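You operate a simulated robot arm through the tools that you are given. There is no shell and no other tool. Be economical: measure what you need, move in short steps, check, and stop when the job is done.

The job below is to be done with a simulated robot arm. You get a single attempt, and the scene is never put back.

## Task
Seal the clear bag at the card's heat, then switch the sealer off.
Fine: the bag on the sealer's bed; read the film card; push the bag up to the stop; press once the green lamp is lit.
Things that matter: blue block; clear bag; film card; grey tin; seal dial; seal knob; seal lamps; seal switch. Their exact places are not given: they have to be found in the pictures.

The check looks at the end state, three seconds after you hand in, the way a careful person would. Anything else that was tipped, shoved, dropped, spilled or broken makes it a failure. Lids that push on must go on centred and level and be pressed home; caps that screw on are set level and turned clockwise until they are tight.

## Robot
A 7-joint arm with a two-finger parallel gripper on a trunk, on a base that drives. Base frame: it is fixed to the floor where the robot stands at the start and does not move with it; the origin is under the middle of the robot, x ahead of it, y to its left, z up; the surface under the hand at the start is at about z = 0.78. Readings come in m, rad, newtons and seconds.
Its first joint turns from -2.897 to 2.897 rad. Places, roughly: clear bag (12x16x6 cm) [0.5, -0.3, 0.8]; film card [0.4, -0.2, 0.8]; seal dial [0.7, -0.2, 0.8]; seal knob [0.7, -0.3, 0.9]; seal lamps [0.5, -0.2, 0.8]; seal switch [0.5, -0.2, 0.8]. Payload 3.43 kg.
The TCP is the grasp point between the finger pads, 0.03 m short of the fingertips. In the tool frame z runs along the fingers and y along their closing line. The gripper opens to 0.094 m. The fingers are 0.028 m wide and 0.01 m thick; the gripper's body (0.05 by 0.096 m) begins 0.055 m behind the TCP.
Orientation is that of the tool frame in the base frame, as a unit quaternion [x, y, z, w]. With the fingers straight down and closing along the base's y, the tool's x points along the base's -x, its y along +y and its z along -z.

## Interface
- The arm moves only by the tool step_arm. Its argument "targets" is a list of rows, each a list of 7 numbers: the closure, from 0 (fully open) to 1 (shut), then the shift along the tool's x, y, z in m, then the turn, a rotation vector about the tool's x, y, z in rad. In form: [[claw, x, y, z, ax, ay, az], ...]. A call has 1 to 20 rows; each row shifts and turns the commanded pose from where the row before left it, along the tool's axes as they then stand. Each row takes 0.2 s and may step no farther than 0.05 m and 0.15 rad from the row before; otherwise, or with a gripper value out of range, the whole call is refused. Where a pose cannot be reached the arm comes as near as it can. A force on the tool above 40 N (or 10 N above the force at the start of the call, whichever is more), or a blocked arm, ends the call early, and 0.2 s more pass. The fingers move at their own pace (about 0.045 m/s each) and stop on an object; they squeeze with about 33 N. The grip force told is the motor's: it shows also when the fingers shut on nothing. Time passes only in rows, and 0.2 s behind the last, so rows that do not move let the fingers close. The reply holds the time, the measured pose of the TCP, the force on the tool along the base axes, the opening and the grip force, in the units named above and with some noise, with the torque about the TCP (base axes, N m) and any sound that the robot's microphone picked up.
- Cameras (640 x 400 px; columns grow to the right, rows downward): "scene" is now at [0.4404, 0.124, 1.0624]; the picture's right is [-0.98, -0.20, 0.00], its down [-0.03, 0.16, -0.99] and it looks along [0.20, -0.97, -0.17] (base axes); focal length 214 px, centre (320, 200). "wrist" rides on the gripper at [0.076, 0.014, -0.103] in the tool frame; the picture's right is [-0.18, 0.98, 0.00], its down [-0.75, -0.14, -0.64] and it looks along [-0.63, -0.12, 0.77] (tool axes); focal length 243 px, centre (320, 200).
- get_image(camera): a new picture of that camera. No time passes.
- raise_lower(by): slides the trunk up (or, below 0, down) by that many m; the arm and the scene camera ride with it, the base frame stays. It gives what a move gives, with no picture.
- roll_base(legs): drives the robot by 1 to 6 legs, each [ahead, left, turn to the left] in m, m and rad, along the robot's own axes; the way and the turn of a leg run together, so that a leg with both is an arc; at most 1.5 m and 3.142 rad a leg. The arm and the cameras ride along, it lands a little off, and it stops where it bumps. It gives what a move gives.
- aim_head(pan, tilt): turns the head with the scene camera to pan (to the left, within 1.798 rad either way) and tilt (down, from -0.506 to 1.204), counted from straight ahead of the robot. It gives what a move gives.
- locate(camera, pixels): for up to 12 pixels [column, row] of the newest picture of that camera ("zoom" is the newest enlarged one), the place [x, y, z] in the base frame of the surface seen there, good to about 0.002 m. No time passes.
- close_up(camera, box): a new picture of the part [left, top, right, bottom] of that camera's present view, enlarged. No time passes.
- hand_in(): hands the job in; it is judged then, once.

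Work in short steps. Measure before you move; look again where a grasp or a placing could have gone wrong, and mend it. You have 80 turns and 48 pictures in all, those below and enlarged ones among them. Open the gripper and draw the arm clear of the work before you hand the job in, unless the task says otherwise; then end with one line.

The tools are called after "Call:" as a command line: name --pt "numbers of a row" for each row, then --argument value for the rest, lists and objects as JSON in quotes. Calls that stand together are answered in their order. step_arm: Moves the arm, as the interface text tells. Its arguments: {"type":"object","properties":{"targets":{"type":"array"}},"required":["targets"]} The other tools are called the same way: raise_lower (by) slides the trunk up or down; roll_base (legs) drives the base; aim_head (pan, tilt) turns the head that bears the scene camera; get_image (camera) takes a picture; locate (camera, pixels) gives the place of the surface under pixels of a picture; close_up (camera, box) takes an enlarged picture of a part of a camera's view; hand_in () hands the job in.

At the start:

```text
clock: 0.0
ee_pos: [0.6596, -0.2781, 1.1322]
tcp_rot: [-0.003, 0.99, 0.14, -0.007]
ft_force: [0.0, 0.2, 0.6]
wrist_torque: [-0.01, -0.01, 0.0]
width: 0.0942
finger_force: 0.0
trunk travel left (down, up): [-0.115, 0.375]
robot x, y, heading: [-0.0002, -0.0017, 0.003]
head pan, tilt: [-1.367, 0.166]
```

scene: 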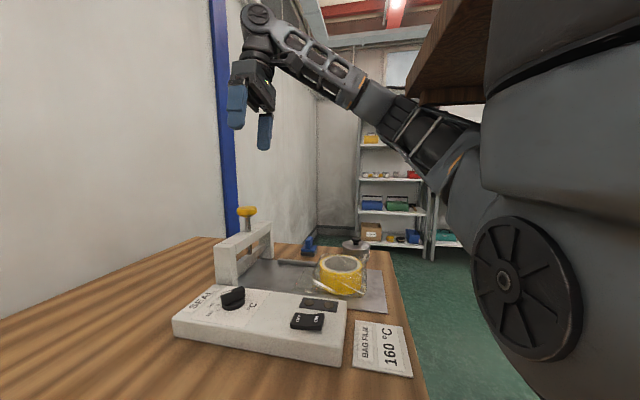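
wrist: 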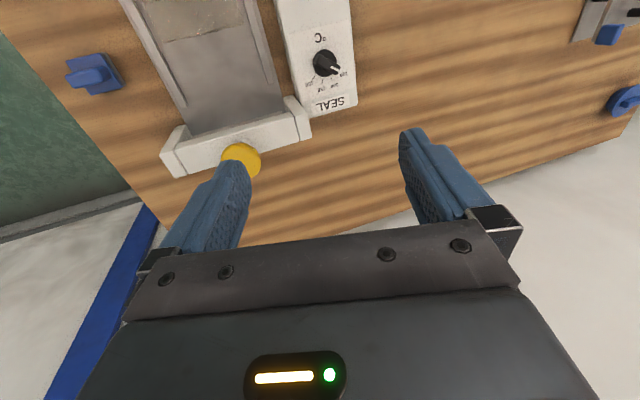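

The scene shows the sealer panel at about (260,320), the card at (383,348), the bag with yellow roll at (340,275). I enlarge this area.

Call:
close_up --camera "scene" --box '[160, 200, 420, 380]'

Call:
close_up --camera "wrist" --box '[40, 0, 400, 200]'

```text
2.22 times, centred on (290, 290) of scene
```

zoom: 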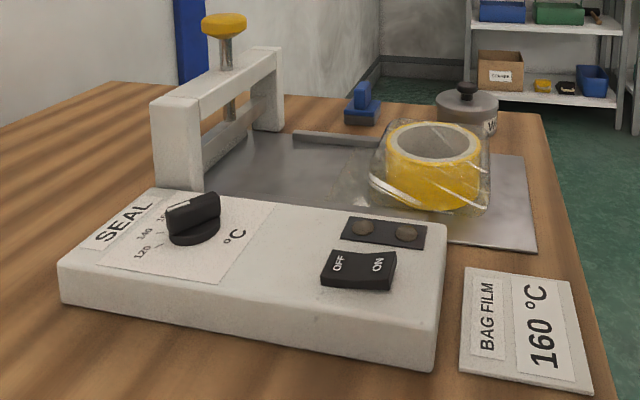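

```text
1.78 times, centred on (220, 100) of wrist
```

zoom: 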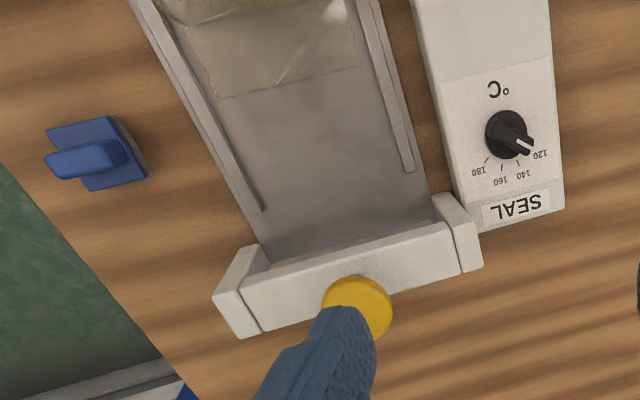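

The card says 160 °C; the dial pointer stands near 120. I measure dial, ticks, knob, flap and guides on the enlarged wrist view.

Call:
locate --camera "zoom" --pixels '[[508, 130], [531, 150], [519, 164], [502, 168], [487, 160], [357, 300], [250, 300], [465, 240], [222, 97], [360, 65], [257, 210], [408, 170]]'

Call:
get_image --camera "scene"

Call:
locate --camera "scene" --pixels '[[342, 262], [358, 290], [318, 290], [328, 263], [307, 325], [315, 315], [296, 322], [320, 304], [247, 212], [320, 287], [380, 312], [355, 245]]'

```text
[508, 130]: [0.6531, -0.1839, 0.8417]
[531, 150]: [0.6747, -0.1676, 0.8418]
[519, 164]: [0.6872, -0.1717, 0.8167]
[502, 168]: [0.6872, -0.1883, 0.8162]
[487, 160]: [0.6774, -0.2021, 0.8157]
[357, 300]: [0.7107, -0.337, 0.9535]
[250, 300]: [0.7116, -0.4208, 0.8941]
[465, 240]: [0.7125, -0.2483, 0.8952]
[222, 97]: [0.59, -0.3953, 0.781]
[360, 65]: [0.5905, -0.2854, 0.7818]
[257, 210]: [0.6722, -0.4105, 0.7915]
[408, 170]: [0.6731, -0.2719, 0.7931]
```

```text
43 pictures are left
```

scene: 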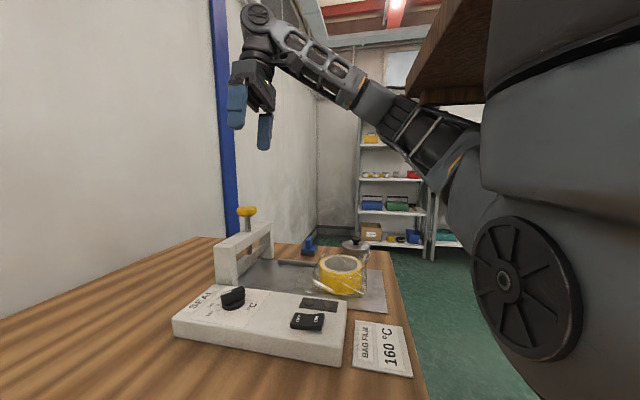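

```text
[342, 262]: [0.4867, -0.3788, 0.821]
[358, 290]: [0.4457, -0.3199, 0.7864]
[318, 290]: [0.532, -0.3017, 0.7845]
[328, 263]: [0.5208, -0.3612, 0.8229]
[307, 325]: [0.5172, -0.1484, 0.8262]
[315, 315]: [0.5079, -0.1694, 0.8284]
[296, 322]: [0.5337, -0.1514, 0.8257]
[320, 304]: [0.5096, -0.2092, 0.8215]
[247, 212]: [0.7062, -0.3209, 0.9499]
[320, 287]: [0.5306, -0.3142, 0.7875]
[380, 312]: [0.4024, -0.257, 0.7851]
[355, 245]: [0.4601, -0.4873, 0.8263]
```

The brown wooden thing at (440,60) may be in the way of driving backwards; I check where it is, and look closely at the bed and the stop.

Call:
locate --camera "scene" --pixels '[[430, 60], [450, 30], [470, 20], [480, 60], [410, 94], [400, 300], [425, 395], [390, 250]]'

Call:
close_up --camera "scene" --box '[200, 195, 400, 320]'

```text
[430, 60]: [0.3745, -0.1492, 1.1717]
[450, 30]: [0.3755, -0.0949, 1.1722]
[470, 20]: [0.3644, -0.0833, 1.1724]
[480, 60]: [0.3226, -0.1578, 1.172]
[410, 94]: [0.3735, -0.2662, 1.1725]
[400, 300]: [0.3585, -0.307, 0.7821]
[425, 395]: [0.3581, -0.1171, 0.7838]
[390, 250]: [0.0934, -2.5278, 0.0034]
```

```text
3.20 times, centred on (300, 258) of scene
```

zoom: 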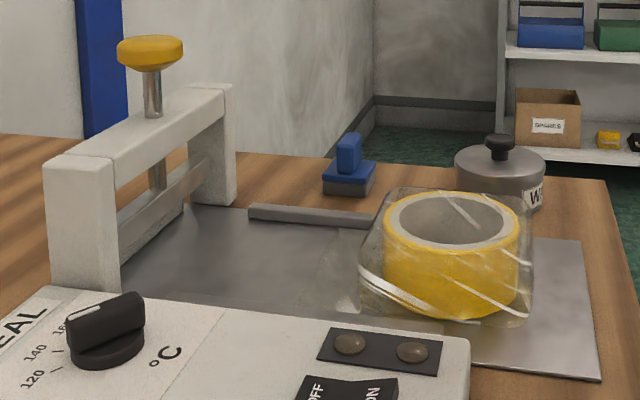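

There is a wooden slab with underside z≈1.17 at x<0.375. I turn the head to see what it is before driving.

Call:
aim_head --pan -1.75 --tilt -0.3

Call:
get_image --camera "scene"

```text
clock: 0.9
ee_pos: [0.6593, -0.2783, 1.1318]
tcp_rot: [-0.002, 0.99, 0.142, -0.007]
ft_force: [-0.2, 0.2, -0.6]
wrist_torque: [0.02, 0.0, -0.01]
width: 0.0938
finger_force: 0.1
trunk travel left (down, up): [-0.115, 0.375]
robot x, y, heading: [-0.0019, -0.0024, 0.002]
head pan, tilt: [-1.751, -0.3]
```

```text
41 pictures are left
```

scene: 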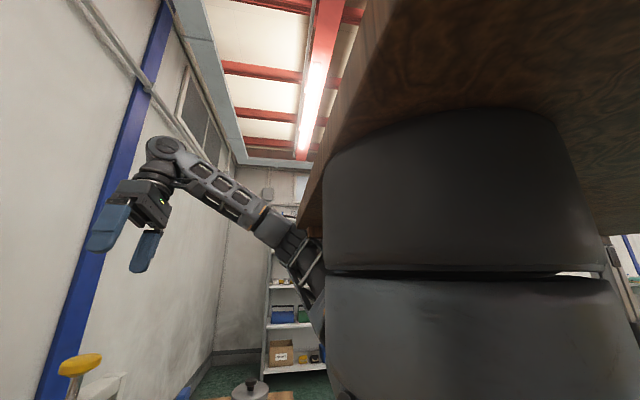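

The slab is part of the robot's trunk. I drive back 0.15 m so bag rear, switch and knob are all within reach, and aim the head at the work.

Call:
roll_base --legs '[[-0.15, 0, 0]]'

Call:
aim_head --pan -1.1 --tilt 0.55

Call:
get_image --camera "scene"

```text
clock: 2.3
ee_pos: [0.5104, -0.2768, 1.132]
tcp_rot: [-0.002, 0.99, 0.142, -0.008]
ft_force: [0.2, 0.0, -0.8]
wrist_torque: [0.0, 0.0, -0.01]
width: 0.0942
finger_force: 0.1
trunk travel left (down, up): [-0.115, 0.375]
robot x, y, heading: [-0.1494, -0.0022, 0.004]
head pan, tilt: [-1.751, -0.3]
```

```text
clock: 3.5
ee_pos: [0.5098, -0.2784, 1.1317]
tcp_rot: [-0.002, 0.99, 0.141, -0.008]
ft_force: [0.5, -0.4, -0.5]
wrist_torque: [-0.01, 0.02, 0.02]
width: 0.094
finger_force: 0.0
trunk travel left (down, up): [-0.115, 0.375]
robot x, y, heading: [-0.1493, 0.0001, 0.001]
head pan, tilt: [-1.1, 0.55]
```

```text
40 pictures are left
```

scene: 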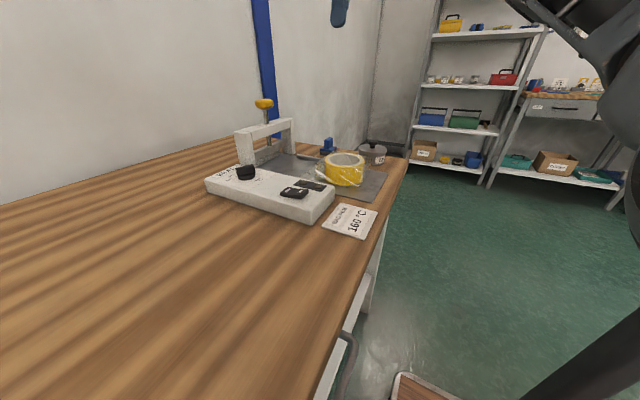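

Base is at x=-0.149. I straighten the tool to vertical and go to about (0.51,-0.17,0.98) so the wrist camera looks on the dial.

Call:
step_arm --pt "0 0 0 0 0.1405 0 0" --pt "0 0 0 0 0.1405 0 0" --pt "0 0 0.04 0.03 0 0 0" --pt "0 0 0.04 0.03 0 0 0" --pt "0 0 0.03 0.03 0 0 0" --pt "0 0 0 0.03 0 0 0" --pt "0 0 0 0.03 0 0 0" --pt "0 0 0 0 0 0 0"

Call:
get_image --camera "wrist"

```text
clock: 5.2
ee_pos: [0.5074, -0.1666, 0.9812]
tcp_rot: [-0.003, 1.0, 0.001, -0.007]
ft_force: [0.9, -0.1, 0.3]
wrist_torque: [0.02, 0.04, 0.0]
width: 0.094
finger_force: 0.1
trunk travel left (down, up): [-0.115, 0.375]
robot x, y, heading: [-0.1486, 0.0042, 0.002]
head pan, tilt: [-1.1, 0.55]
```

```text
39 pictures are left
```

wrist: 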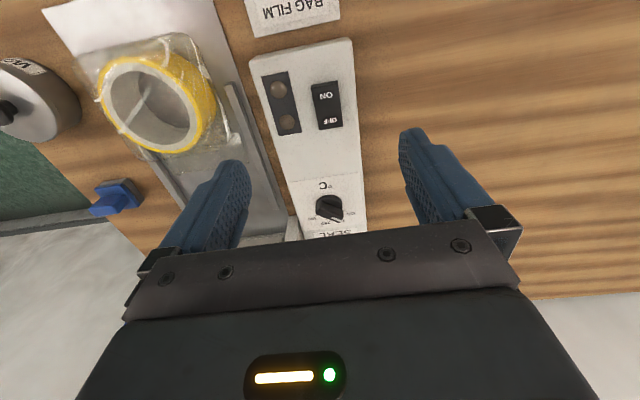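

The dial is at (329,207) in the wrist picture; I enlarge it and the switch.

Call:
close_up --camera "wrist" --box '[250, 150, 400, 244]'

Call:
locate --camera "zoom" --pixels '[[340, 245], [300, 205], [380, 300], [360, 210], [310, 270], [340, 300], [384, 262], [290, 238]]'

Call:
close_up --camera "wrist" --box '[70, 30, 390, 230]'

Call:
locate --camera "wrist" --pixels '[[325, 92], [329, 120], [278, 88], [287, 122], [315, 83], [343, 126], [100, 95], [150, 60], [215, 120], [120, 140], [180, 45], [235, 90]]'

```text
4.26 times, centred on (325, 197) of wrist
```

zoom: 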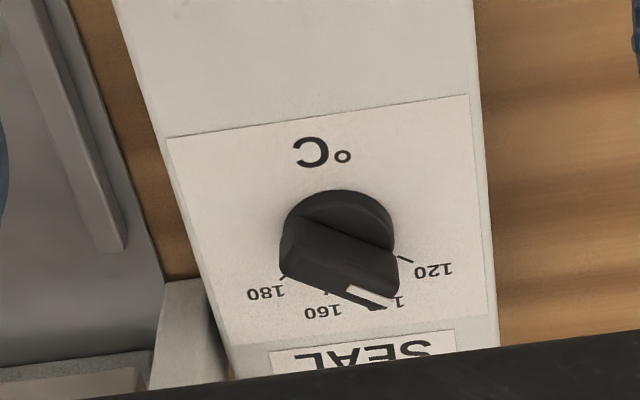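

```text
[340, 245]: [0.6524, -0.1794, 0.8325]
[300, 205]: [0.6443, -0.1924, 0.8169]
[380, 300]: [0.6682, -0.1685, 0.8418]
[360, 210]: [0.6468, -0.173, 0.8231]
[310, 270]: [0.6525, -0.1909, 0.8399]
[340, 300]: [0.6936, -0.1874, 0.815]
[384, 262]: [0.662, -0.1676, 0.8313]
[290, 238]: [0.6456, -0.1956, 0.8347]
```

```text
2.00 times, centred on (230, 130) of wrist
```

zoom: 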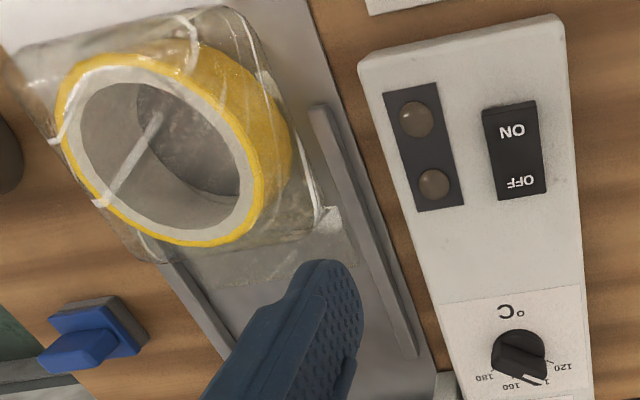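

```text
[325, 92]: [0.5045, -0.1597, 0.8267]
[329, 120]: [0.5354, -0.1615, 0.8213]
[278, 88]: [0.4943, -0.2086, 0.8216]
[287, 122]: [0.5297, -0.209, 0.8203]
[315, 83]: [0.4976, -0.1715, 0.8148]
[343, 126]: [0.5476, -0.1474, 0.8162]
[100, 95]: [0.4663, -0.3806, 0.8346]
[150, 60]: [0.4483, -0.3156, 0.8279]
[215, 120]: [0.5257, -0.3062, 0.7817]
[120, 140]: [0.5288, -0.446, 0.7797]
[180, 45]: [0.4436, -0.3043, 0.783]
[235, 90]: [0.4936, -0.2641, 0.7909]
```

I zoom tighter on the dial handle to measure its direction from the white mark and the top edges.

Call:
close_up --camera "wrist" --box '[304, 186, 360, 221]'

Call:
locate --camera "zoom" --pixels '[[290, 260], [420, 330], [200, 270], [250, 220], [330, 340], [430, 370], [380, 250], [150, 220], [200, 180], [440, 300], [300, 100], [400, 380]]'

```text
11.43 times, centred on (332, 204) of wrist
```

zoom: 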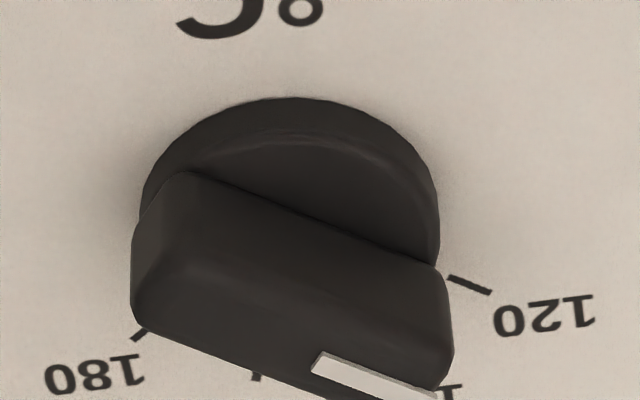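

```text
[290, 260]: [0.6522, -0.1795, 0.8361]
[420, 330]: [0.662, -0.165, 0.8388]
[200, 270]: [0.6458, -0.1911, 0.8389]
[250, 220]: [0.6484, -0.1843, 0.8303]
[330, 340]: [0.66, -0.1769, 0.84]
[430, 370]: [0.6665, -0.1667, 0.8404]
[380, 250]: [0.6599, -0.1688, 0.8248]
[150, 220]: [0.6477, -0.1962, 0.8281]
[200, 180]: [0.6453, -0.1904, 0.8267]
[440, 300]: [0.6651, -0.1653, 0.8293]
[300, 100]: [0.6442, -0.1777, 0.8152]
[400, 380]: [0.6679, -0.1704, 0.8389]
```

The handle lies at roughly 57° from +x; I locate the ticks themselves in this zoom for their angles.

Call:
locate --camera "zoom" --pixels '[[450, 276], [470, 285], [489, 293], [140, 335], [257, 377], [150, 190], [425, 180], [300, 98], [370, 125], [210, 120], [437, 230]]'

```text
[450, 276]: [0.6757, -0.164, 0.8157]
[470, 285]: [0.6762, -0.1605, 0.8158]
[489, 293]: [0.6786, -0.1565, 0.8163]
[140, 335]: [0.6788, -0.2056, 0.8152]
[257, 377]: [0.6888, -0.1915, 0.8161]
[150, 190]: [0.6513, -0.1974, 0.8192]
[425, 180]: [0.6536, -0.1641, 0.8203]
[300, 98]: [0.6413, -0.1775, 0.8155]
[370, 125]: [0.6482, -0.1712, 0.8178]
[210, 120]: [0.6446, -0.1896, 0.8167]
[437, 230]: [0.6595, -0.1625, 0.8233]
```

Ticks sit at about ±50° and ±17° around the dial centre (0.659,-0.180), pointer now at ~57°; 160 lies at about -18°. I go above the dial, turn the hand so that it closes across the handle, half closed.

Call:
step_arm --pt "0.3 -0.04 -0.004 0 0 0 0" --pt "0.4 -0.04 -0.004 0.0 0 0 0" --pt "0.4 -0.04 -0.004 0.02 0 0 0" --pt "0.4 -0.0316 -0.0024 0.03 0 0 0" --pt "0.4 0 0 0.02 0 0 -0.142" --pt "0.4 0 0 0 0 0 -0.142" --pt "0.4 0 0 0 0 0 -0.142" --pt "0.4 0 0 0 0 0 -0.142" --pt "0.4 0 0 0 0 0 -0.142" --pt "0.4 0 0 0 0 0 -0.142" --pt "0.4 0 0 0 0 0 -0.142" --pt "0.4 0 0 0 0 0 0"

Call:
get_image --camera "wrist"

```text
clock: 7.8
ee_pos: [0.6594, -0.1807, 0.9099]
tcp_rot: [-0.481, 0.877, 0.005, -0.005]
ft_force: [0.5, 0.5, 0.3]
wrist_torque: [0.0, 0.0, -0.02]
width: 0.0566
finger_force: 0.0
trunk travel left (down, up): [-0.115, 0.375]
robot x, y, heading: [-0.1489, 0.0012, 0.002]
head pan, tilt: [-1.1, 0.55]
```

```text
35 pictures are left
```

wrist: 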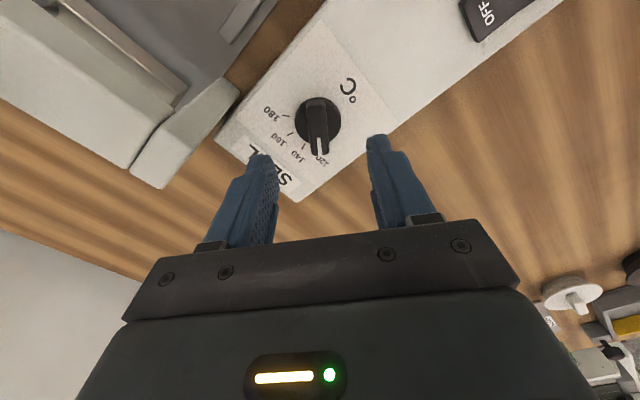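

The handle at (318,125) lies in line between the fingers. I descend to TCP z≈0.854 and close.

Call:
step_arm --pt "0.4 0 0 0.03 0 0 0" --pt "0.4 0 0 0.02 0 0 0" --pt "0.4 0 0 0.0055 0 0 0" --pt "0.7 0 0 0 0 0 0" --pt "1 0 0 0 0 0 0" --pt "1 0 0 0 0 0 0" --pt "1 0 0 0 0 0 0"

Call:
get_image --camera "wrist"

```text
clock: 9.4
ee_pos: [0.6574, -0.182, 0.8541]
tcp_rot: [-0.478, 0.878, 0.002, -0.005]
ft_force: [25.8, -20.0, 6.2]
wrist_torque: [-0.78, -0.92, -0.97]
width: 0.0165
finger_force: 40.8
trunk travel left (down, up): [-0.115, 0.375]
robot x, y, heading: [-0.1485, -0.0016, 0.001]
head pan, tilt: [-1.1, 0.55]
```

```text
34 pictures are left
```

wrist: 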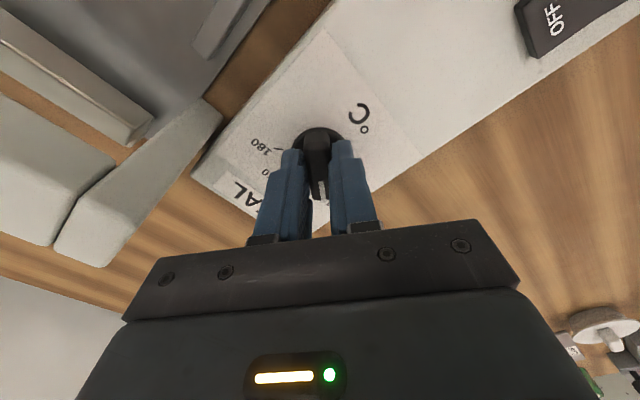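

The grip holds the handle (16.5 mm) but pulls sideways with ~32 N; I nudge 2 mm along tool +y to see if it relaxes.

Call:
step_arm --pt "1 0 0.002 0 0 0 0" --pt "1 0 0 0 0 0 0"

```text
clock: 9.8
ee_pos: [0.6584, -0.1804, 0.8546]
tcp_rot: [-0.477, 0.879, 0.001, -0.004]
ft_force: [6.9, -0.7, -2.5]
wrist_torque: [-0.57, -0.3, -1.13]
width: 0.0162
finger_force: 45.2
trunk travel left (down, up): [-0.115, 0.375]
robot x, y, heading: [-0.1523, 0.0008, 0.003]
head pan, tilt: [-1.1, 0.55]
stopped in row 1: the force on the tool passed its limit at 48 N (the readings are from after the stop); the commanded pose is now the measured one
```

Lateral force has relaxed. I turn clockwise in small rows and watch.

Call:
step_arm --pt "1 0 0 0 0 0 0.1" --pt "1 0 0 0 0 0 0.1" --pt "1 0 0 0 0 0 0.1" --pt "1 0 0 0 0 0 0.1" --pt "1 0 0 0 0 0 0"

```text
clock: 11.0
ee_pos: [0.6575, -0.1813, 0.8564]
tcp_rot: [-0.293, 0.956, 0.001, -0.005]
ft_force: [8.4, 1.9, -5.7]
wrist_torque: [0.44, -1.41, 0.0]
width: 0.015
finger_force: 44.9
trunk travel left (down, up): [-0.115, 0.375]
robot x, y, heading: [-0.1461, -0.0035, -0.004]
head pan, tilt: [-1.1, 0.55]
```

Turning works (hand now at 34°). I continue by 0.84 rad.

Call:
step_arm --pt "1 0 0 0 0 0 0.12" --pt "1 0 0 0 0 0 0.12" --pt "1 0 0 0 0 0 0.12" --pt "1 0 0 0 0 0 0.12" --pt "1 0 0 0 0 0 0.12" --pt "1 0 0 0 0 0 0.12" --pt "1 0 0 0 0 0 0.12" --pt "1 0 0 0 0 0 0"

Call:
close_up --camera "wrist" --box '[220, 80, 420, 205]'

```text
clock: 12.8
ee_pos: [0.6577, -0.1803, 0.8544]
tcp_rot: [0.122, 0.993, -0.002, -0.005]
ft_force: [3.4, 17.7, -6.6]
wrist_torque: [0.57, -0.67, 0.02]
width: 0.0149
finger_force: 45.1
trunk travel left (down, up): [-0.115, 0.375]
robot x, y, heading: [-0.1523, 0.0038, 0.006]
head pan, tilt: [-1.1, 0.55]
```

```text
3.20 times, centred on (320, 142) of wrist
```

zoom: 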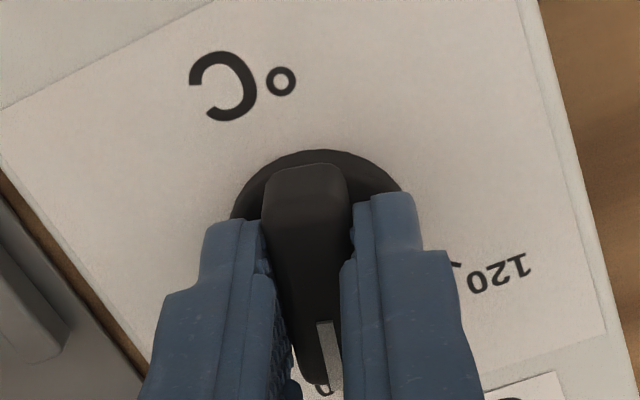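

The hand is at -14°. I open, lift 5 cm and check the pointer against the 160 tick.

Call:
step_arm --pt "0.5 0 0 0 0 0 0" --pt "0.4 0 0 0 0 0 0" --pt "0.4 0 0 -0.03 0 0 0" --pt "0.4 0 0 -0.03 0 0 0" --pt "0.4 0.04 0 -0.02 0 0 0" --pt "0.4 0.04 0 0 0 0 0" --pt "0.4 0 0 0 0 0 0"

Call:
get_image --camera "wrist"

```text
clock: 14.4
ee_pos: [0.5808, -0.1633, 0.9359]
tcp_rot: [0.122, 0.993, -0.001, -0.004]
ft_force: [-0.7, 0.0, 1.0]
wrist_torque: [0.04, 0.0, -0.02]
width: 0.0562
finger_force: 0.0
trunk travel left (down, up): [-0.115, 0.375]
robot x, y, heading: [-0.1464, 0.0012, 0.0]
head pan, tilt: [-1.1, 0.55]
```

```text
32 pictures are left
```

wrist: 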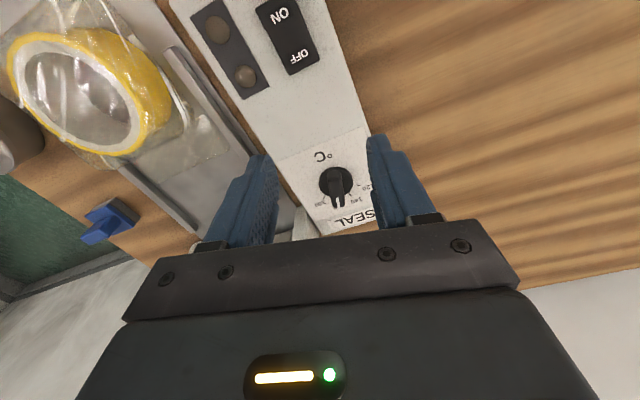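

Call:
close_up --camera "wrist" --box '[288, 150, 384, 210]'

Call:
locate --camera "zoom" --pixels '[[195, 330], [440, 312], [530, 220], [320, 330], [330, 180]]'

```text
6.67 times, centred on (336, 180) of wrist
```

zoom: 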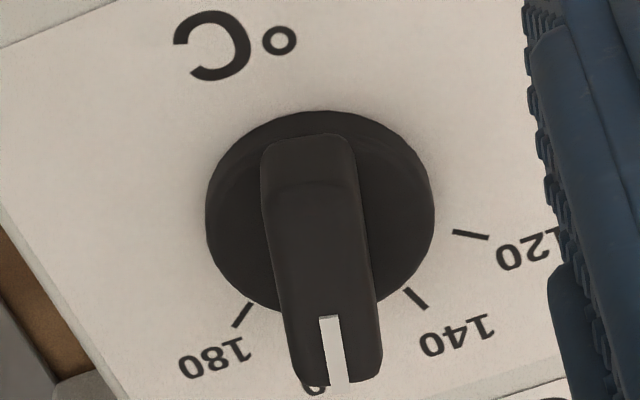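

```text
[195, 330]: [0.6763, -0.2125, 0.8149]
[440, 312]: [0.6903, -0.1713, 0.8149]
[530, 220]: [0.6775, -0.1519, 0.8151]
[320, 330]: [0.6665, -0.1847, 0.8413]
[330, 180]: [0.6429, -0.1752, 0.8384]
```

I locate tick ends and mark ends precisely for the angles.

Call:
locate --camera "zoom" --pixels '[[250, 305], [235, 327], [406, 291], [426, 308], [454, 232], [488, 237], [329, 320], [338, 382], [207, 210], [434, 215], [320, 110], [320, 389]]'

```text
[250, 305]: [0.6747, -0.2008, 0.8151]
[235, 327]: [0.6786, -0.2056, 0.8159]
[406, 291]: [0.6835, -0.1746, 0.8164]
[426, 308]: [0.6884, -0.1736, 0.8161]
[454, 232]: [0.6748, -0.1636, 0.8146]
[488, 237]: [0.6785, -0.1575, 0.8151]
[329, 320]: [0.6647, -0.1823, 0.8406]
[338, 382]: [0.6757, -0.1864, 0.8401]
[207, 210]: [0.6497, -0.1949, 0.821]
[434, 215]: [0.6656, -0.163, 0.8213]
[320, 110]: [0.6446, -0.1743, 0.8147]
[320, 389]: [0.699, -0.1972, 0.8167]
```

Mark and estimates suggest about -17°, near the 160 tick (≈-15…-18°), but the tick is hidden. I rise and go ahead to see from above.

Call:
step_arm --pt "0.4 -0.04 0 -0.03 0 0 0" --pt "0.4 -0.04 0 -0.04 0 0 0" --pt "0.4 -0.03 0 -0.04 0 0 0" --pt "0.4 0 0 0 0 0 0"

Call:
close_up --camera "wrist" --box '[230, 40, 420, 160]'

```text
refused: row 2 steps farther than a row can; nothing moved
```

```text
3.33 times, centred on (325, 100) of wrist
```

zoom: 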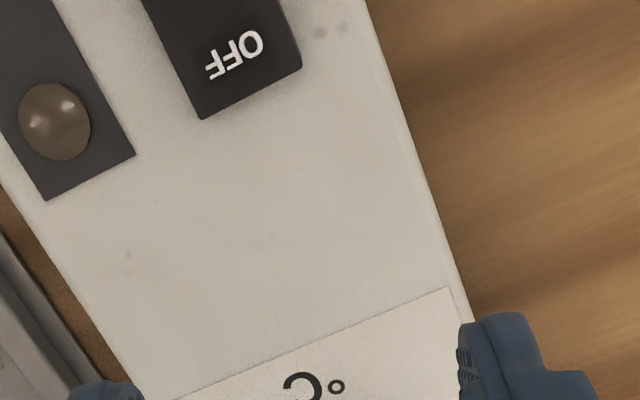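

The row was too long; I repeat in smaller rows.

Call:
step_arm --pt "0.4 -0.035 0 -0.03 0 0 0" --pt "0.4 -0.035 0 -0.03 0 0 0" --pt "0.4 -0.035 0 -0.03 0 0 0" --pt "0.4 0 0 0 0 0 0"

Call:
get_image --camera "wrist"

```text
clock: 15.4
ee_pos: [0.6829, -0.1888, 1.0242]
tcp_rot: [0.121, 0.993, -0.001, -0.003]
ft_force: [0.9, -0.2, -0.5]
wrist_torque: [0.01, -0.03, 0.0]
width: 0.0561
finger_force: 0.1
trunk travel left (down, up): [-0.115, 0.375]
robot x, y, heading: [-0.1517, 0.0009, -0.0]
head pan, tilt: [-1.1, 0.55]
```

```text
29 pictures are left
```

wrist: 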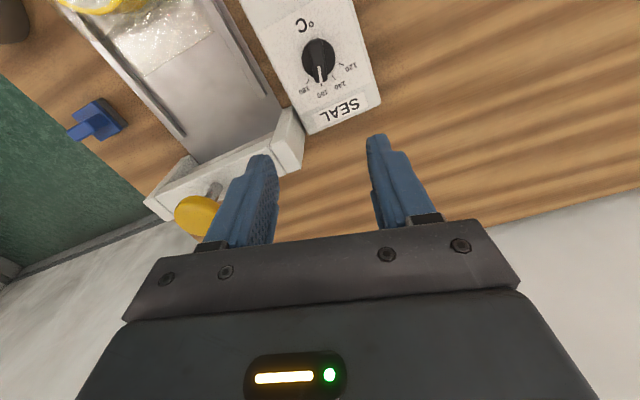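

Call:
close_up --camera "wrist" --box '[280, 25, 376, 85]'

Call:
locate --camera "wrist" --pixels '[[182, 134], [266, 94], [140, 70], [215, 35], [205, 160], [170, 190], [285, 130]]'

```text
6.67 times, centred on (328, 55) of wrist
```

zoom: 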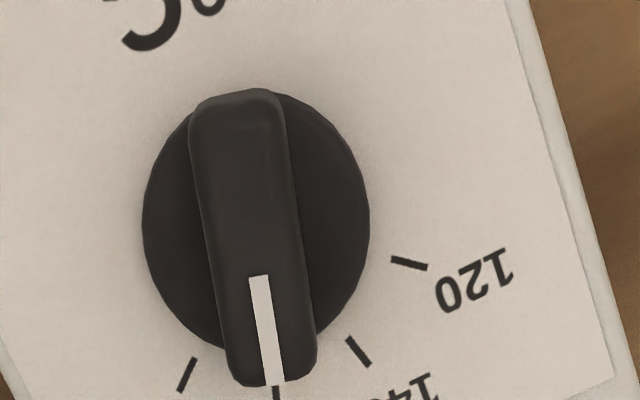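

```text
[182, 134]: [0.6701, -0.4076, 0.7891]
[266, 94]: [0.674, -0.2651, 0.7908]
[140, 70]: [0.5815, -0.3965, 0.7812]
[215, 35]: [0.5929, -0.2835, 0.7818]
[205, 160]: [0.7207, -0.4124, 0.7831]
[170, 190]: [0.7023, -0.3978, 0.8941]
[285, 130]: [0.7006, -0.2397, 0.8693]
```

The mark lines up with the 160 tick. Now the bag: I look at it with the scene camera, with its rear end.

Call:
close_up --camera "scene" --box '[220, 90, 420, 215]'

Call:
locate --camera "zoom" --pixels '[[462, 285], [360, 240], [375, 285], [300, 240], [320, 300], [400, 210], [440, 300], [465, 240], [490, 180], [210, 225], [250, 250], [290, 225]]'

```text
3.20 times, centred on (320, 152) of scene
```

zoom: 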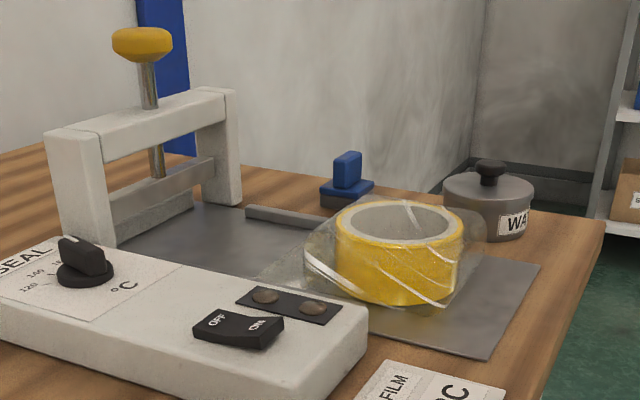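

```text
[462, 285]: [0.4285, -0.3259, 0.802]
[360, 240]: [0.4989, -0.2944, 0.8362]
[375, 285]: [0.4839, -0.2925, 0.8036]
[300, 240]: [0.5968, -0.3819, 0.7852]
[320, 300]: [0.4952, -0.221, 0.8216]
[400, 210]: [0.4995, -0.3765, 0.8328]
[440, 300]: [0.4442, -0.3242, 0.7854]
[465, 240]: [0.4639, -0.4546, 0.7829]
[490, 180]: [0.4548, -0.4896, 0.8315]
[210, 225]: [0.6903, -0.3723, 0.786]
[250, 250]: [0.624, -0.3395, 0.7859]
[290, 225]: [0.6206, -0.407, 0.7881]
```

Bag rear is about x≈0.42, roll centre (0.48,-0.34), flap tip x≈0.592. I un-turn the hand and go to above (0.385,-0.34), behind the bag.

Call:
step_arm --pt "0.36 0 0 0 0 0 -0.122" --pt "0.36 0 0 0 0 0 -0.121" --pt "0.36 0.042 -0.0216 0 0 0 0" --pt "0.36 0.042 -0.0216 0 0 0 0" --pt "0.36 0.042 -0.0216 0 0 0 0" --pt "0.36 0.042 -0.0216 0 0 0 0" --pt "0.36 0.042 -0.0216 0 0 0 0" --pt "0.36 0.042 -0.0216 0 0 0 0" --pt "0.36 0.042 -0.0216 0 0 0 0" --pt "0.36 0 0 0.04 0 0 0" --pt "0.36 0 0 0.04 0 0 0" --pt "0.36 0 0 0 0 0 0"

Call:
get_image --camera "wrist"

```text
clock: 18.0
ee_pos: [0.3902, -0.3366, 0.9476]
tcp_rot: [0.001, 1.0, -0.001, -0.004]
ft_force: [0.6, -0.4, -0.7]
wrist_torque: [0.02, -0.01, 0.03]
width: 0.0603
finger_force: 0.1
trunk travel left (down, up): [-0.115, 0.375]
robot x, y, heading: [-0.1511, -0.0012, 0.001]
head pan, tilt: [-1.1, 0.55]
```

```text
26 pictures are left
```

wrist: 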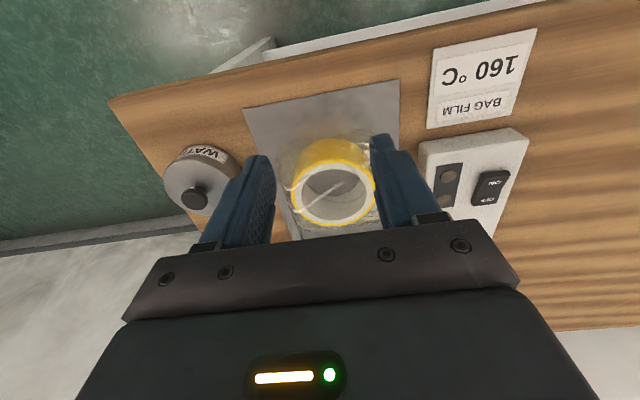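

I measure the bag's rear corners and roll sides in this picture to centre the push.

Call:
locate --camera "wrist" --pixels '[[290, 175], [373, 185], [335, 140], [281, 150], [365, 130], [335, 222], [300, 130], [245, 110], [398, 82], [185, 195], [232, 160]]'

Call:
close_up --camera "wrist" --box '[230, 80, 420, 200]'

```text
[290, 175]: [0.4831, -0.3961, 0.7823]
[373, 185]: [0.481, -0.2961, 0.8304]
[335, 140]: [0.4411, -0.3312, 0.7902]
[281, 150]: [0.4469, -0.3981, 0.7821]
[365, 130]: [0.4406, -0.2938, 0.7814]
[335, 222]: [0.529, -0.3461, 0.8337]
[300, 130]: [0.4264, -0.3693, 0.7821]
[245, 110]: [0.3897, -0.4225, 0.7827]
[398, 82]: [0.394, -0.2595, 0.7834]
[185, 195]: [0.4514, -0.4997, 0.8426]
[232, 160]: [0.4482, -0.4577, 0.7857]
```

```text
3.33 times, centred on (325, 140) of wrist
```

zoom: 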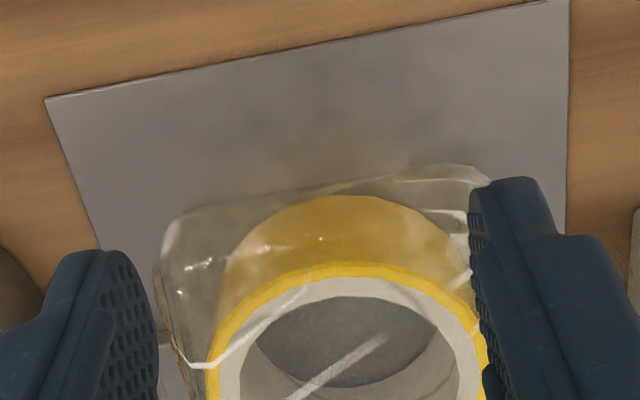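

Bag is centred on y≈-0.34, rear at x≈0.43. I descend behind it to z≈0.818.

Call:
step_arm --pt "0.36 0.004 -0.003 0.04 0 0 0" --pt "0.36 0 0 0.04 0 0 0" --pt "0.36 0 0 0.03 0 0 0" --pt "0.36 0 0 0.019 0 0 0" --pt "0.36 0 0 0 0 0 0"

Call:
close_up --camera "scene" --box '[220, 70, 440, 210]'

```text
clock: 19.2
ee_pos: [0.3846, -0.341, 0.8185]
tcp_rot: [0.001, 1.0, -0.001, -0.004]
ft_force: [0.7, 0.3, -0.2]
wrist_torque: [0.03, -0.02, -0.03]
width: 0.0602
finger_force: 0.2
trunk travel left (down, up): [-0.115, 0.375]
robot x, y, heading: [-0.1505, 0.0024, 0.0]
head pan, tilt: [-1.1, 0.55]
```

```text
2.86 times, centred on (330, 140) of scene
```

zoom: 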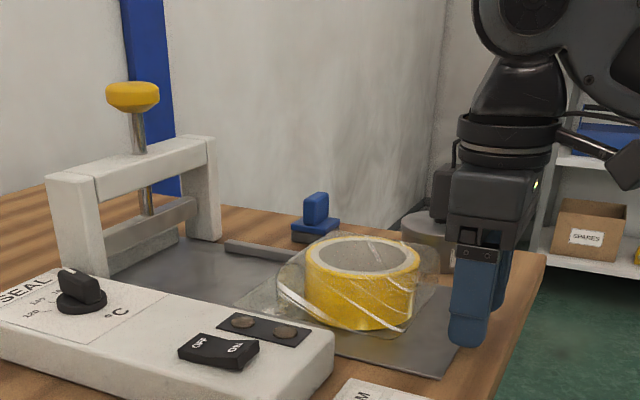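

Hand is clear behind the bag. I push ahead slowly by 0.1 m (about 0.07 m of bag travel) and look.

Call:
step_arm --pt "0.36 -0.012 0 0 0 0 0" --pt "0.36 -0.012 0 0 0 0 0" --pt "0.36 -0.008 0 0 0 0 0" --pt "0.36 -0.008 0 0 0 0 0" --pt "0.36 -0.008 0 0 0 0 0" --pt "0.36 -0.008 0 0 0 0 0" --pt "0.36 -0.008 0 0 0 0 0" --pt "0.36 -0.008 0 0 0 0 0" --pt "0.36 -0.008 0 0 0 0 0" --pt "0.36 -0.008 0 0 0 0 0" --pt "0.36 -0.008 0 0 0 0 0" --pt "0.36 0 0 0 0 0 0"

Call:
close_up --camera "scene" --box '[220, 70, 440, 210]'

```text
clock: 21.8
ee_pos: [0.4798, -0.3415, 0.8176]
tcp_rot: [0.0, 1.0, -0.001, -0.004]
ft_force: [-1.2, -0.1, 0.6]
wrist_torque: [-0.02, -0.04, -0.01]
width: 0.0604
finger_force: 0.0
trunk travel left (down, up): [-0.115, 0.375]
robot x, y, heading: [-0.1496, 0.0017, 0.004]
head pan, tilt: [-1.1, 0.55]
```

```text
2.86 times, centred on (330, 140) of scene
```

zoom: 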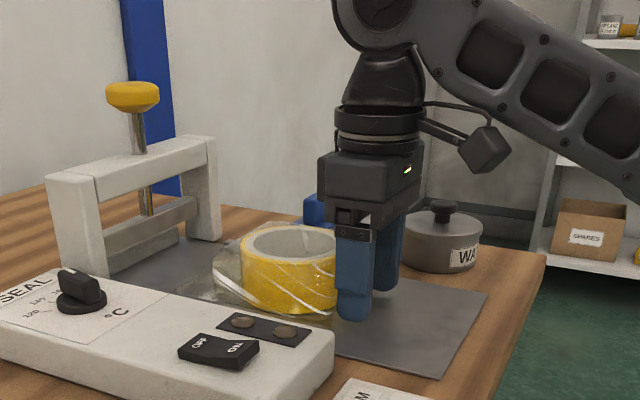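

The bag slides straight with little force. I continue 0.056 m further in small rows.

Call:
step_arm --pt "0.36 -0.007 0 0 0 0 0" --pt "0.36 -0.007 0 0 0 0 0" --pt "0.36 -0.007 0 0 0 0 0" --pt "0.36 -0.007 0 0 0 0 0" --pt "0.36 -0.007 0 0 0 0 0" --pt "0.36 -0.007 0 0 0 0 0" --pt "0.36 -0.007 0 0 0 0 0" --pt "0.36 0 0 0 0 0 0"

Call:
get_image --camera "wrist"

Call:
close_up --camera "scene" --box '[220, 90, 380, 190]'

```text
clock: 23.6
ee_pos: [0.5281, -0.3426, 0.8169]
tcp_rot: [0.001, 1.0, -0.001, -0.005]
ft_force: [0.2, -0.6, -0.7]
wrist_torque: [-0.01, 0.0, 0.02]
width: 0.0604
finger_force: 0.0
trunk travel left (down, up): [-0.115, 0.375]
robot x, y, heading: [-0.148, -0.0018, 0.001]
head pan, tilt: [-1.1, 0.55]
```

```text
22 pictures are left
```

wrist: 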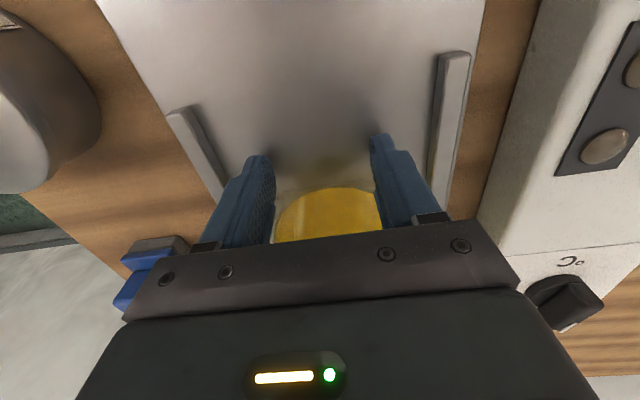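

```text
4.00 times, centred on (300, 140) of scene
```

zoom: 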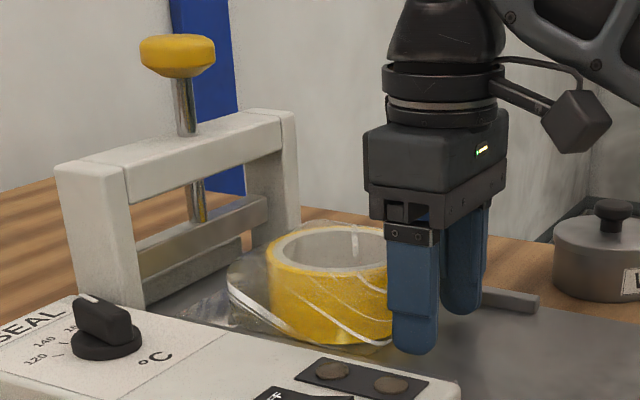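

No stop felt yet. I locate the jaw, the strip behind it and the flap.

Call:
locate --camera "zoom" --pixels '[[190, 245], [185, 270], [210, 262], [215, 210], [180, 315], [215, 280], [240, 290], [160, 300], [195, 290], [270, 310]]'

Call:
step_arm --pt "0.36 -0.005 0 0 0 0 0" --pt "0.36 -0.005 0 0 0 0 0" --pt "0.36 0 0 0 0 0 0"

```text
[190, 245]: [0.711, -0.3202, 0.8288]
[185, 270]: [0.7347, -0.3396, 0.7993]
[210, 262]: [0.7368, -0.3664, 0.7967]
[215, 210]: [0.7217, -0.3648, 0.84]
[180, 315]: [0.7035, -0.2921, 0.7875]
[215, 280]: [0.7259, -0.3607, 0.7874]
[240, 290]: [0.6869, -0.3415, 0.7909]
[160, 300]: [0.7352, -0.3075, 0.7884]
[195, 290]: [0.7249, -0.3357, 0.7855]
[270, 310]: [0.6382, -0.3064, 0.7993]
```

```text
clock: 24.4
ee_pos: [0.539, -0.3412, 0.8182]
tcp_rot: [0.001, 1.0, -0.001, -0.005]
ft_force: [-0.6, -0.4, -1.2]
wrist_torque: [0.01, -0.05, 0.01]
width: 0.06
finger_force: 0.3
trunk travel left (down, up): [-0.115, 0.375]
robot x, y, heading: [-0.1512, 0.0002, 0.003]
head pan, tilt: [-1.1, 0.55]
```

The stop is a strip at x≈0.735; the flap tip should be near 0.713. I push on in 4 mm rows.

Call:
step_arm --pt "0.36 -0.004 0 0 0 0 0" --pt "0.36 -0.004 0 0 0 0 0" --pt "0.36 -0.004 0 0 0 0 0" --pt "0.36 -0.003 0 0 0 0 0" --pt "0.36 0 0 0 0 0 0"

Call:
close_up --camera "scene" --box '[225, 110, 321, 170]'

```text
clock: 25.6
ee_pos: [0.5536, -0.3408, 0.8164]
tcp_rot: [0.0, 1.0, -0.001, -0.004]
ft_force: [0.1, -0.2, -0.3]
wrist_torque: [0.02, 0.02, -0.02]
width: 0.0601
finger_force: 0.2
trunk travel left (down, up): [-0.115, 0.375]
robot x, y, heading: [-0.152, -0.0039, 0.001]
head pan, tilt: [-1.1, 0.55]
```

```text
6.67 times, centred on (273, 140) of scene
```

zoom: 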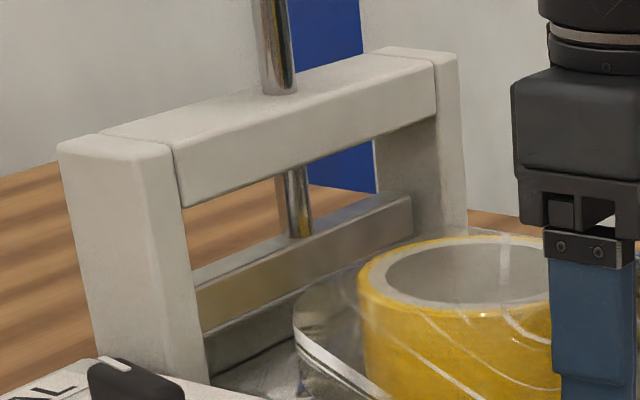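

Still free. I go on in 3 mm rows until the force rises.

Call:
step_arm --pt "0.36 -0.003 0 0 0 0 0" --pt "0.36 -0.003 0 0 0 0 0" --pt "0.36 -0.003 0 0 0 0 0" --pt "0.36 0 0 0 0 0 0"

```text
clock: 26.6
ee_pos: [0.561, -0.3419, 0.8188]
tcp_rot: [0.001, 1.0, -0.001, -0.006]
ft_force: [-22.3, 5.1, 4.6]
wrist_torque: [0.03, -0.32, 0.35]
width: 0.0604
finger_force: 0.1
trunk travel left (down, up): [-0.115, 0.375]
robot x, y, heading: [-0.1532, -0.0011, -0.001]
head pan, tilt: [-1.1, 0.55]
```

Force rises to 22 N at x=0.561: the bag is against the stop. I back off 4 cm, lift, and look.

Call:
step_arm --pt "0.36 0.01 0 0 0 0 0" --pt "0.36 0.03 0 0 0 0 0" --pt "0.36 0.03 0 -0.02 0 0 0" --pt "0.36 0.01 0 -0.045 0 0 0" --pt "0.36 0 0 -0.045 0 0 0" --pt "0.36 0 0 -0.045 0 0 0" --pt "0.36 0 0 0 0 0 0"

Call:
get_image --camera "wrist"

Call:
close_up --camera "scene" --box '[220, 90, 380, 190]'

```text
clock: 28.2
ee_pos: [0.4841, -0.3416, 0.9724]
tcp_rot: [0.001, 1.0, 0.0, -0.005]
ft_force: [-0.3, -1.1, -0.3]
wrist_torque: [0.01, -0.06, -0.04]
width: 0.0599
finger_force: 0.1
trunk travel left (down, up): [-0.115, 0.375]
robot x, y, heading: [-0.1489, -0.0039, 0.002]
head pan, tilt: [-1.1, 0.55]
```

```text
19 pictures are left
```

wrist: 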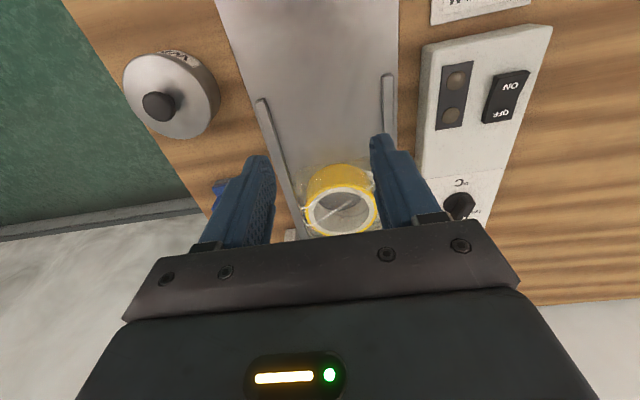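

```text
4.00 times, centred on (300, 140) of scene
```

zoom: 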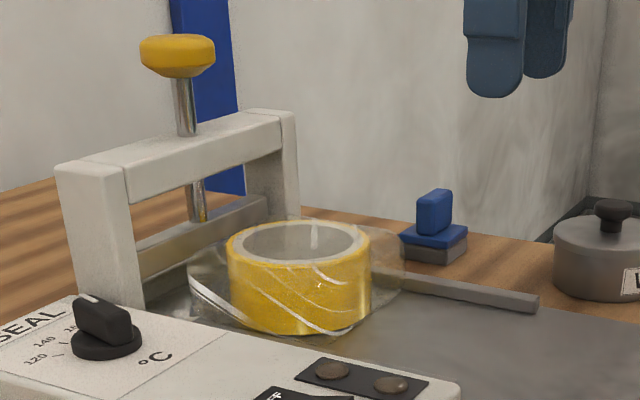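

The bag is square at the stop. Now the switch at (506,97) in the wrist picture: I measure its halves.

Call:
locate --camera "wrist" --pixels '[[510, 85], [512, 75], [502, 114], [499, 119], [506, 100], [495, 85], [528, 76], [487, 118], [511, 120], [457, 80], [450, 117]]'

Call:
step_arm --pt "1 0 0.045 0 0 0 0" --pt "1 0 0.045 0 0 0 0" --pt "1 0 0.045 0 0 0 0" --pt "1 0 0.045 0 0 0 0" --pt "1 0 0 0 0 0 0"

```text
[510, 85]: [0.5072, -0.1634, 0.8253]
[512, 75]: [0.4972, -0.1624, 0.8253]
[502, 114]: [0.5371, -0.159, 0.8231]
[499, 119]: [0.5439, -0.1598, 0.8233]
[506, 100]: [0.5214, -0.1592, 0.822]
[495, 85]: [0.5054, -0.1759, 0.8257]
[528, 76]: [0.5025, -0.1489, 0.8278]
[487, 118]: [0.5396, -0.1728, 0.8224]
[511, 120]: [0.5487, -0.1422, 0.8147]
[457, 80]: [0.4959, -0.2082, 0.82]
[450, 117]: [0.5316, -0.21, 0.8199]
```

```text
clock: 29.4
ee_pos: [0.4844, -0.1602, 0.9726]
tcp_rot: [0.0, 1.0, -0.001, -0.004]
ft_force: [0.5, 0.5, -0.1]
wrist_torque: [-0.01, 0.03, 0.0]
width: 0.0003
finger_force: 32.8
trunk travel left (down, up): [-0.115, 0.375]
robot x, y, heading: [-0.1491, 0.0008, 0.006]
head pan, tilt: [-1.1, 0.55]
```

Switch centre (0.521,-0.161). I go above the ON half (x≈0.503) down to tip height ~0.834.

Call:
step_arm --pt "1 -0.0186 -0.001 0.03 0 0 0" --pt "1 0 0 0.045 0 0 0" --pt "1 0 0 0.032 0 0 0" --pt "1 0 0 0.004 0 0 0" --pt "1 0 0 0.003 0 0 0" --pt "1 0 0 0.002 0 0 0" --pt "1 0 0 0.002 0 0 0"

Call:
close_up --camera "scene" --box '[240, 140, 352, 210]'

```text
clock: 31.0
ee_pos: [0.5008, -0.1613, 0.8559]
tcp_rot: [0.001, 1.0, -0.001, -0.003]
ft_force: [-5.5, 1.4, 18.8]
wrist_torque: [0.05, -0.09, 0.03]
width: 0.0001
finger_force: 32.7
trunk travel left (down, up): [-0.115, 0.375]
robot x, y, heading: [-0.1493, -0.0027, -0.004]
head pan, tilt: [-1.1, 0.55]
```

```text
5.71 times, centred on (296, 175) of scene
```

zoom: 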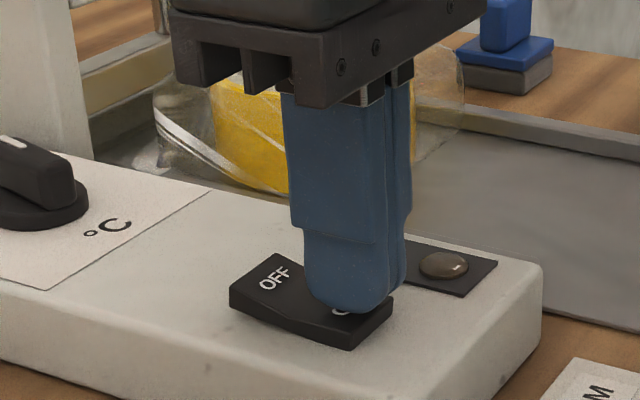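

Contact at 18 N, the rocker not yet tipped clearly. I press 4 mm further, then lift and move sideways to see the lamps.

Call:
step_arm --pt "1 0 0 0.002 0 0 0" --pt "1 0 0 0.002 0 0 0" --pt "1 0 0 0.001 0 0 0"

Call:
step_arm --pt "1 0 0 -0.02 0 0 0" --pt "1 0 0 -0.045 0 0 0" --pt "1 0 0 -0.045 0 0 0" --pt "1 0 0 -0.03 0 0 0"

Call:
close_up --camera "scene" --box '[240, 140, 352, 210]'

```text
clock: 31.4
ee_pos: [0.5017, -0.1615, 0.8561]
tcp_rot: [0.001, 1.0, -0.002, -0.001]
ft_force: [-8.7, 2.7, 23.9]
wrist_torque: [0.12, -0.05, -0.05]
width: 0.0
finger_force: 33.3
trunk travel left (down, up): [-0.115, 0.375]
robot x, y, heading: [-0.1477, -0.0013, 0.003]
head pan, tilt: [-1.1, 0.55]
stopped in row 2: the force on the tool passed its limit at 44 N (the readings are from after the stop); the commanded pose is now the measured one
```

```text
clock: 32.4
ee_pos: [0.5027, -0.163, 0.995]
tcp_rot: [0.001, 1.0, -0.001, -0.003]
ft_force: [-0.3, -0.1, 0.6]
wrist_torque: [0.02, 0.01, 0.0]
width: 0.0
finger_force: 32.8
trunk travel left (down, up): [-0.115, 0.375]
robot x, y, heading: [-0.1474, 0.0001, 0.004]
head pan, tilt: [-1.1, 0.55]
```

```text
5.71 times, centred on (296, 175) of scene
```

zoom: 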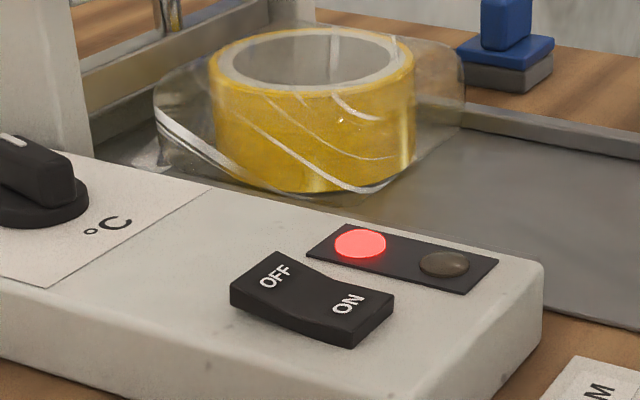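

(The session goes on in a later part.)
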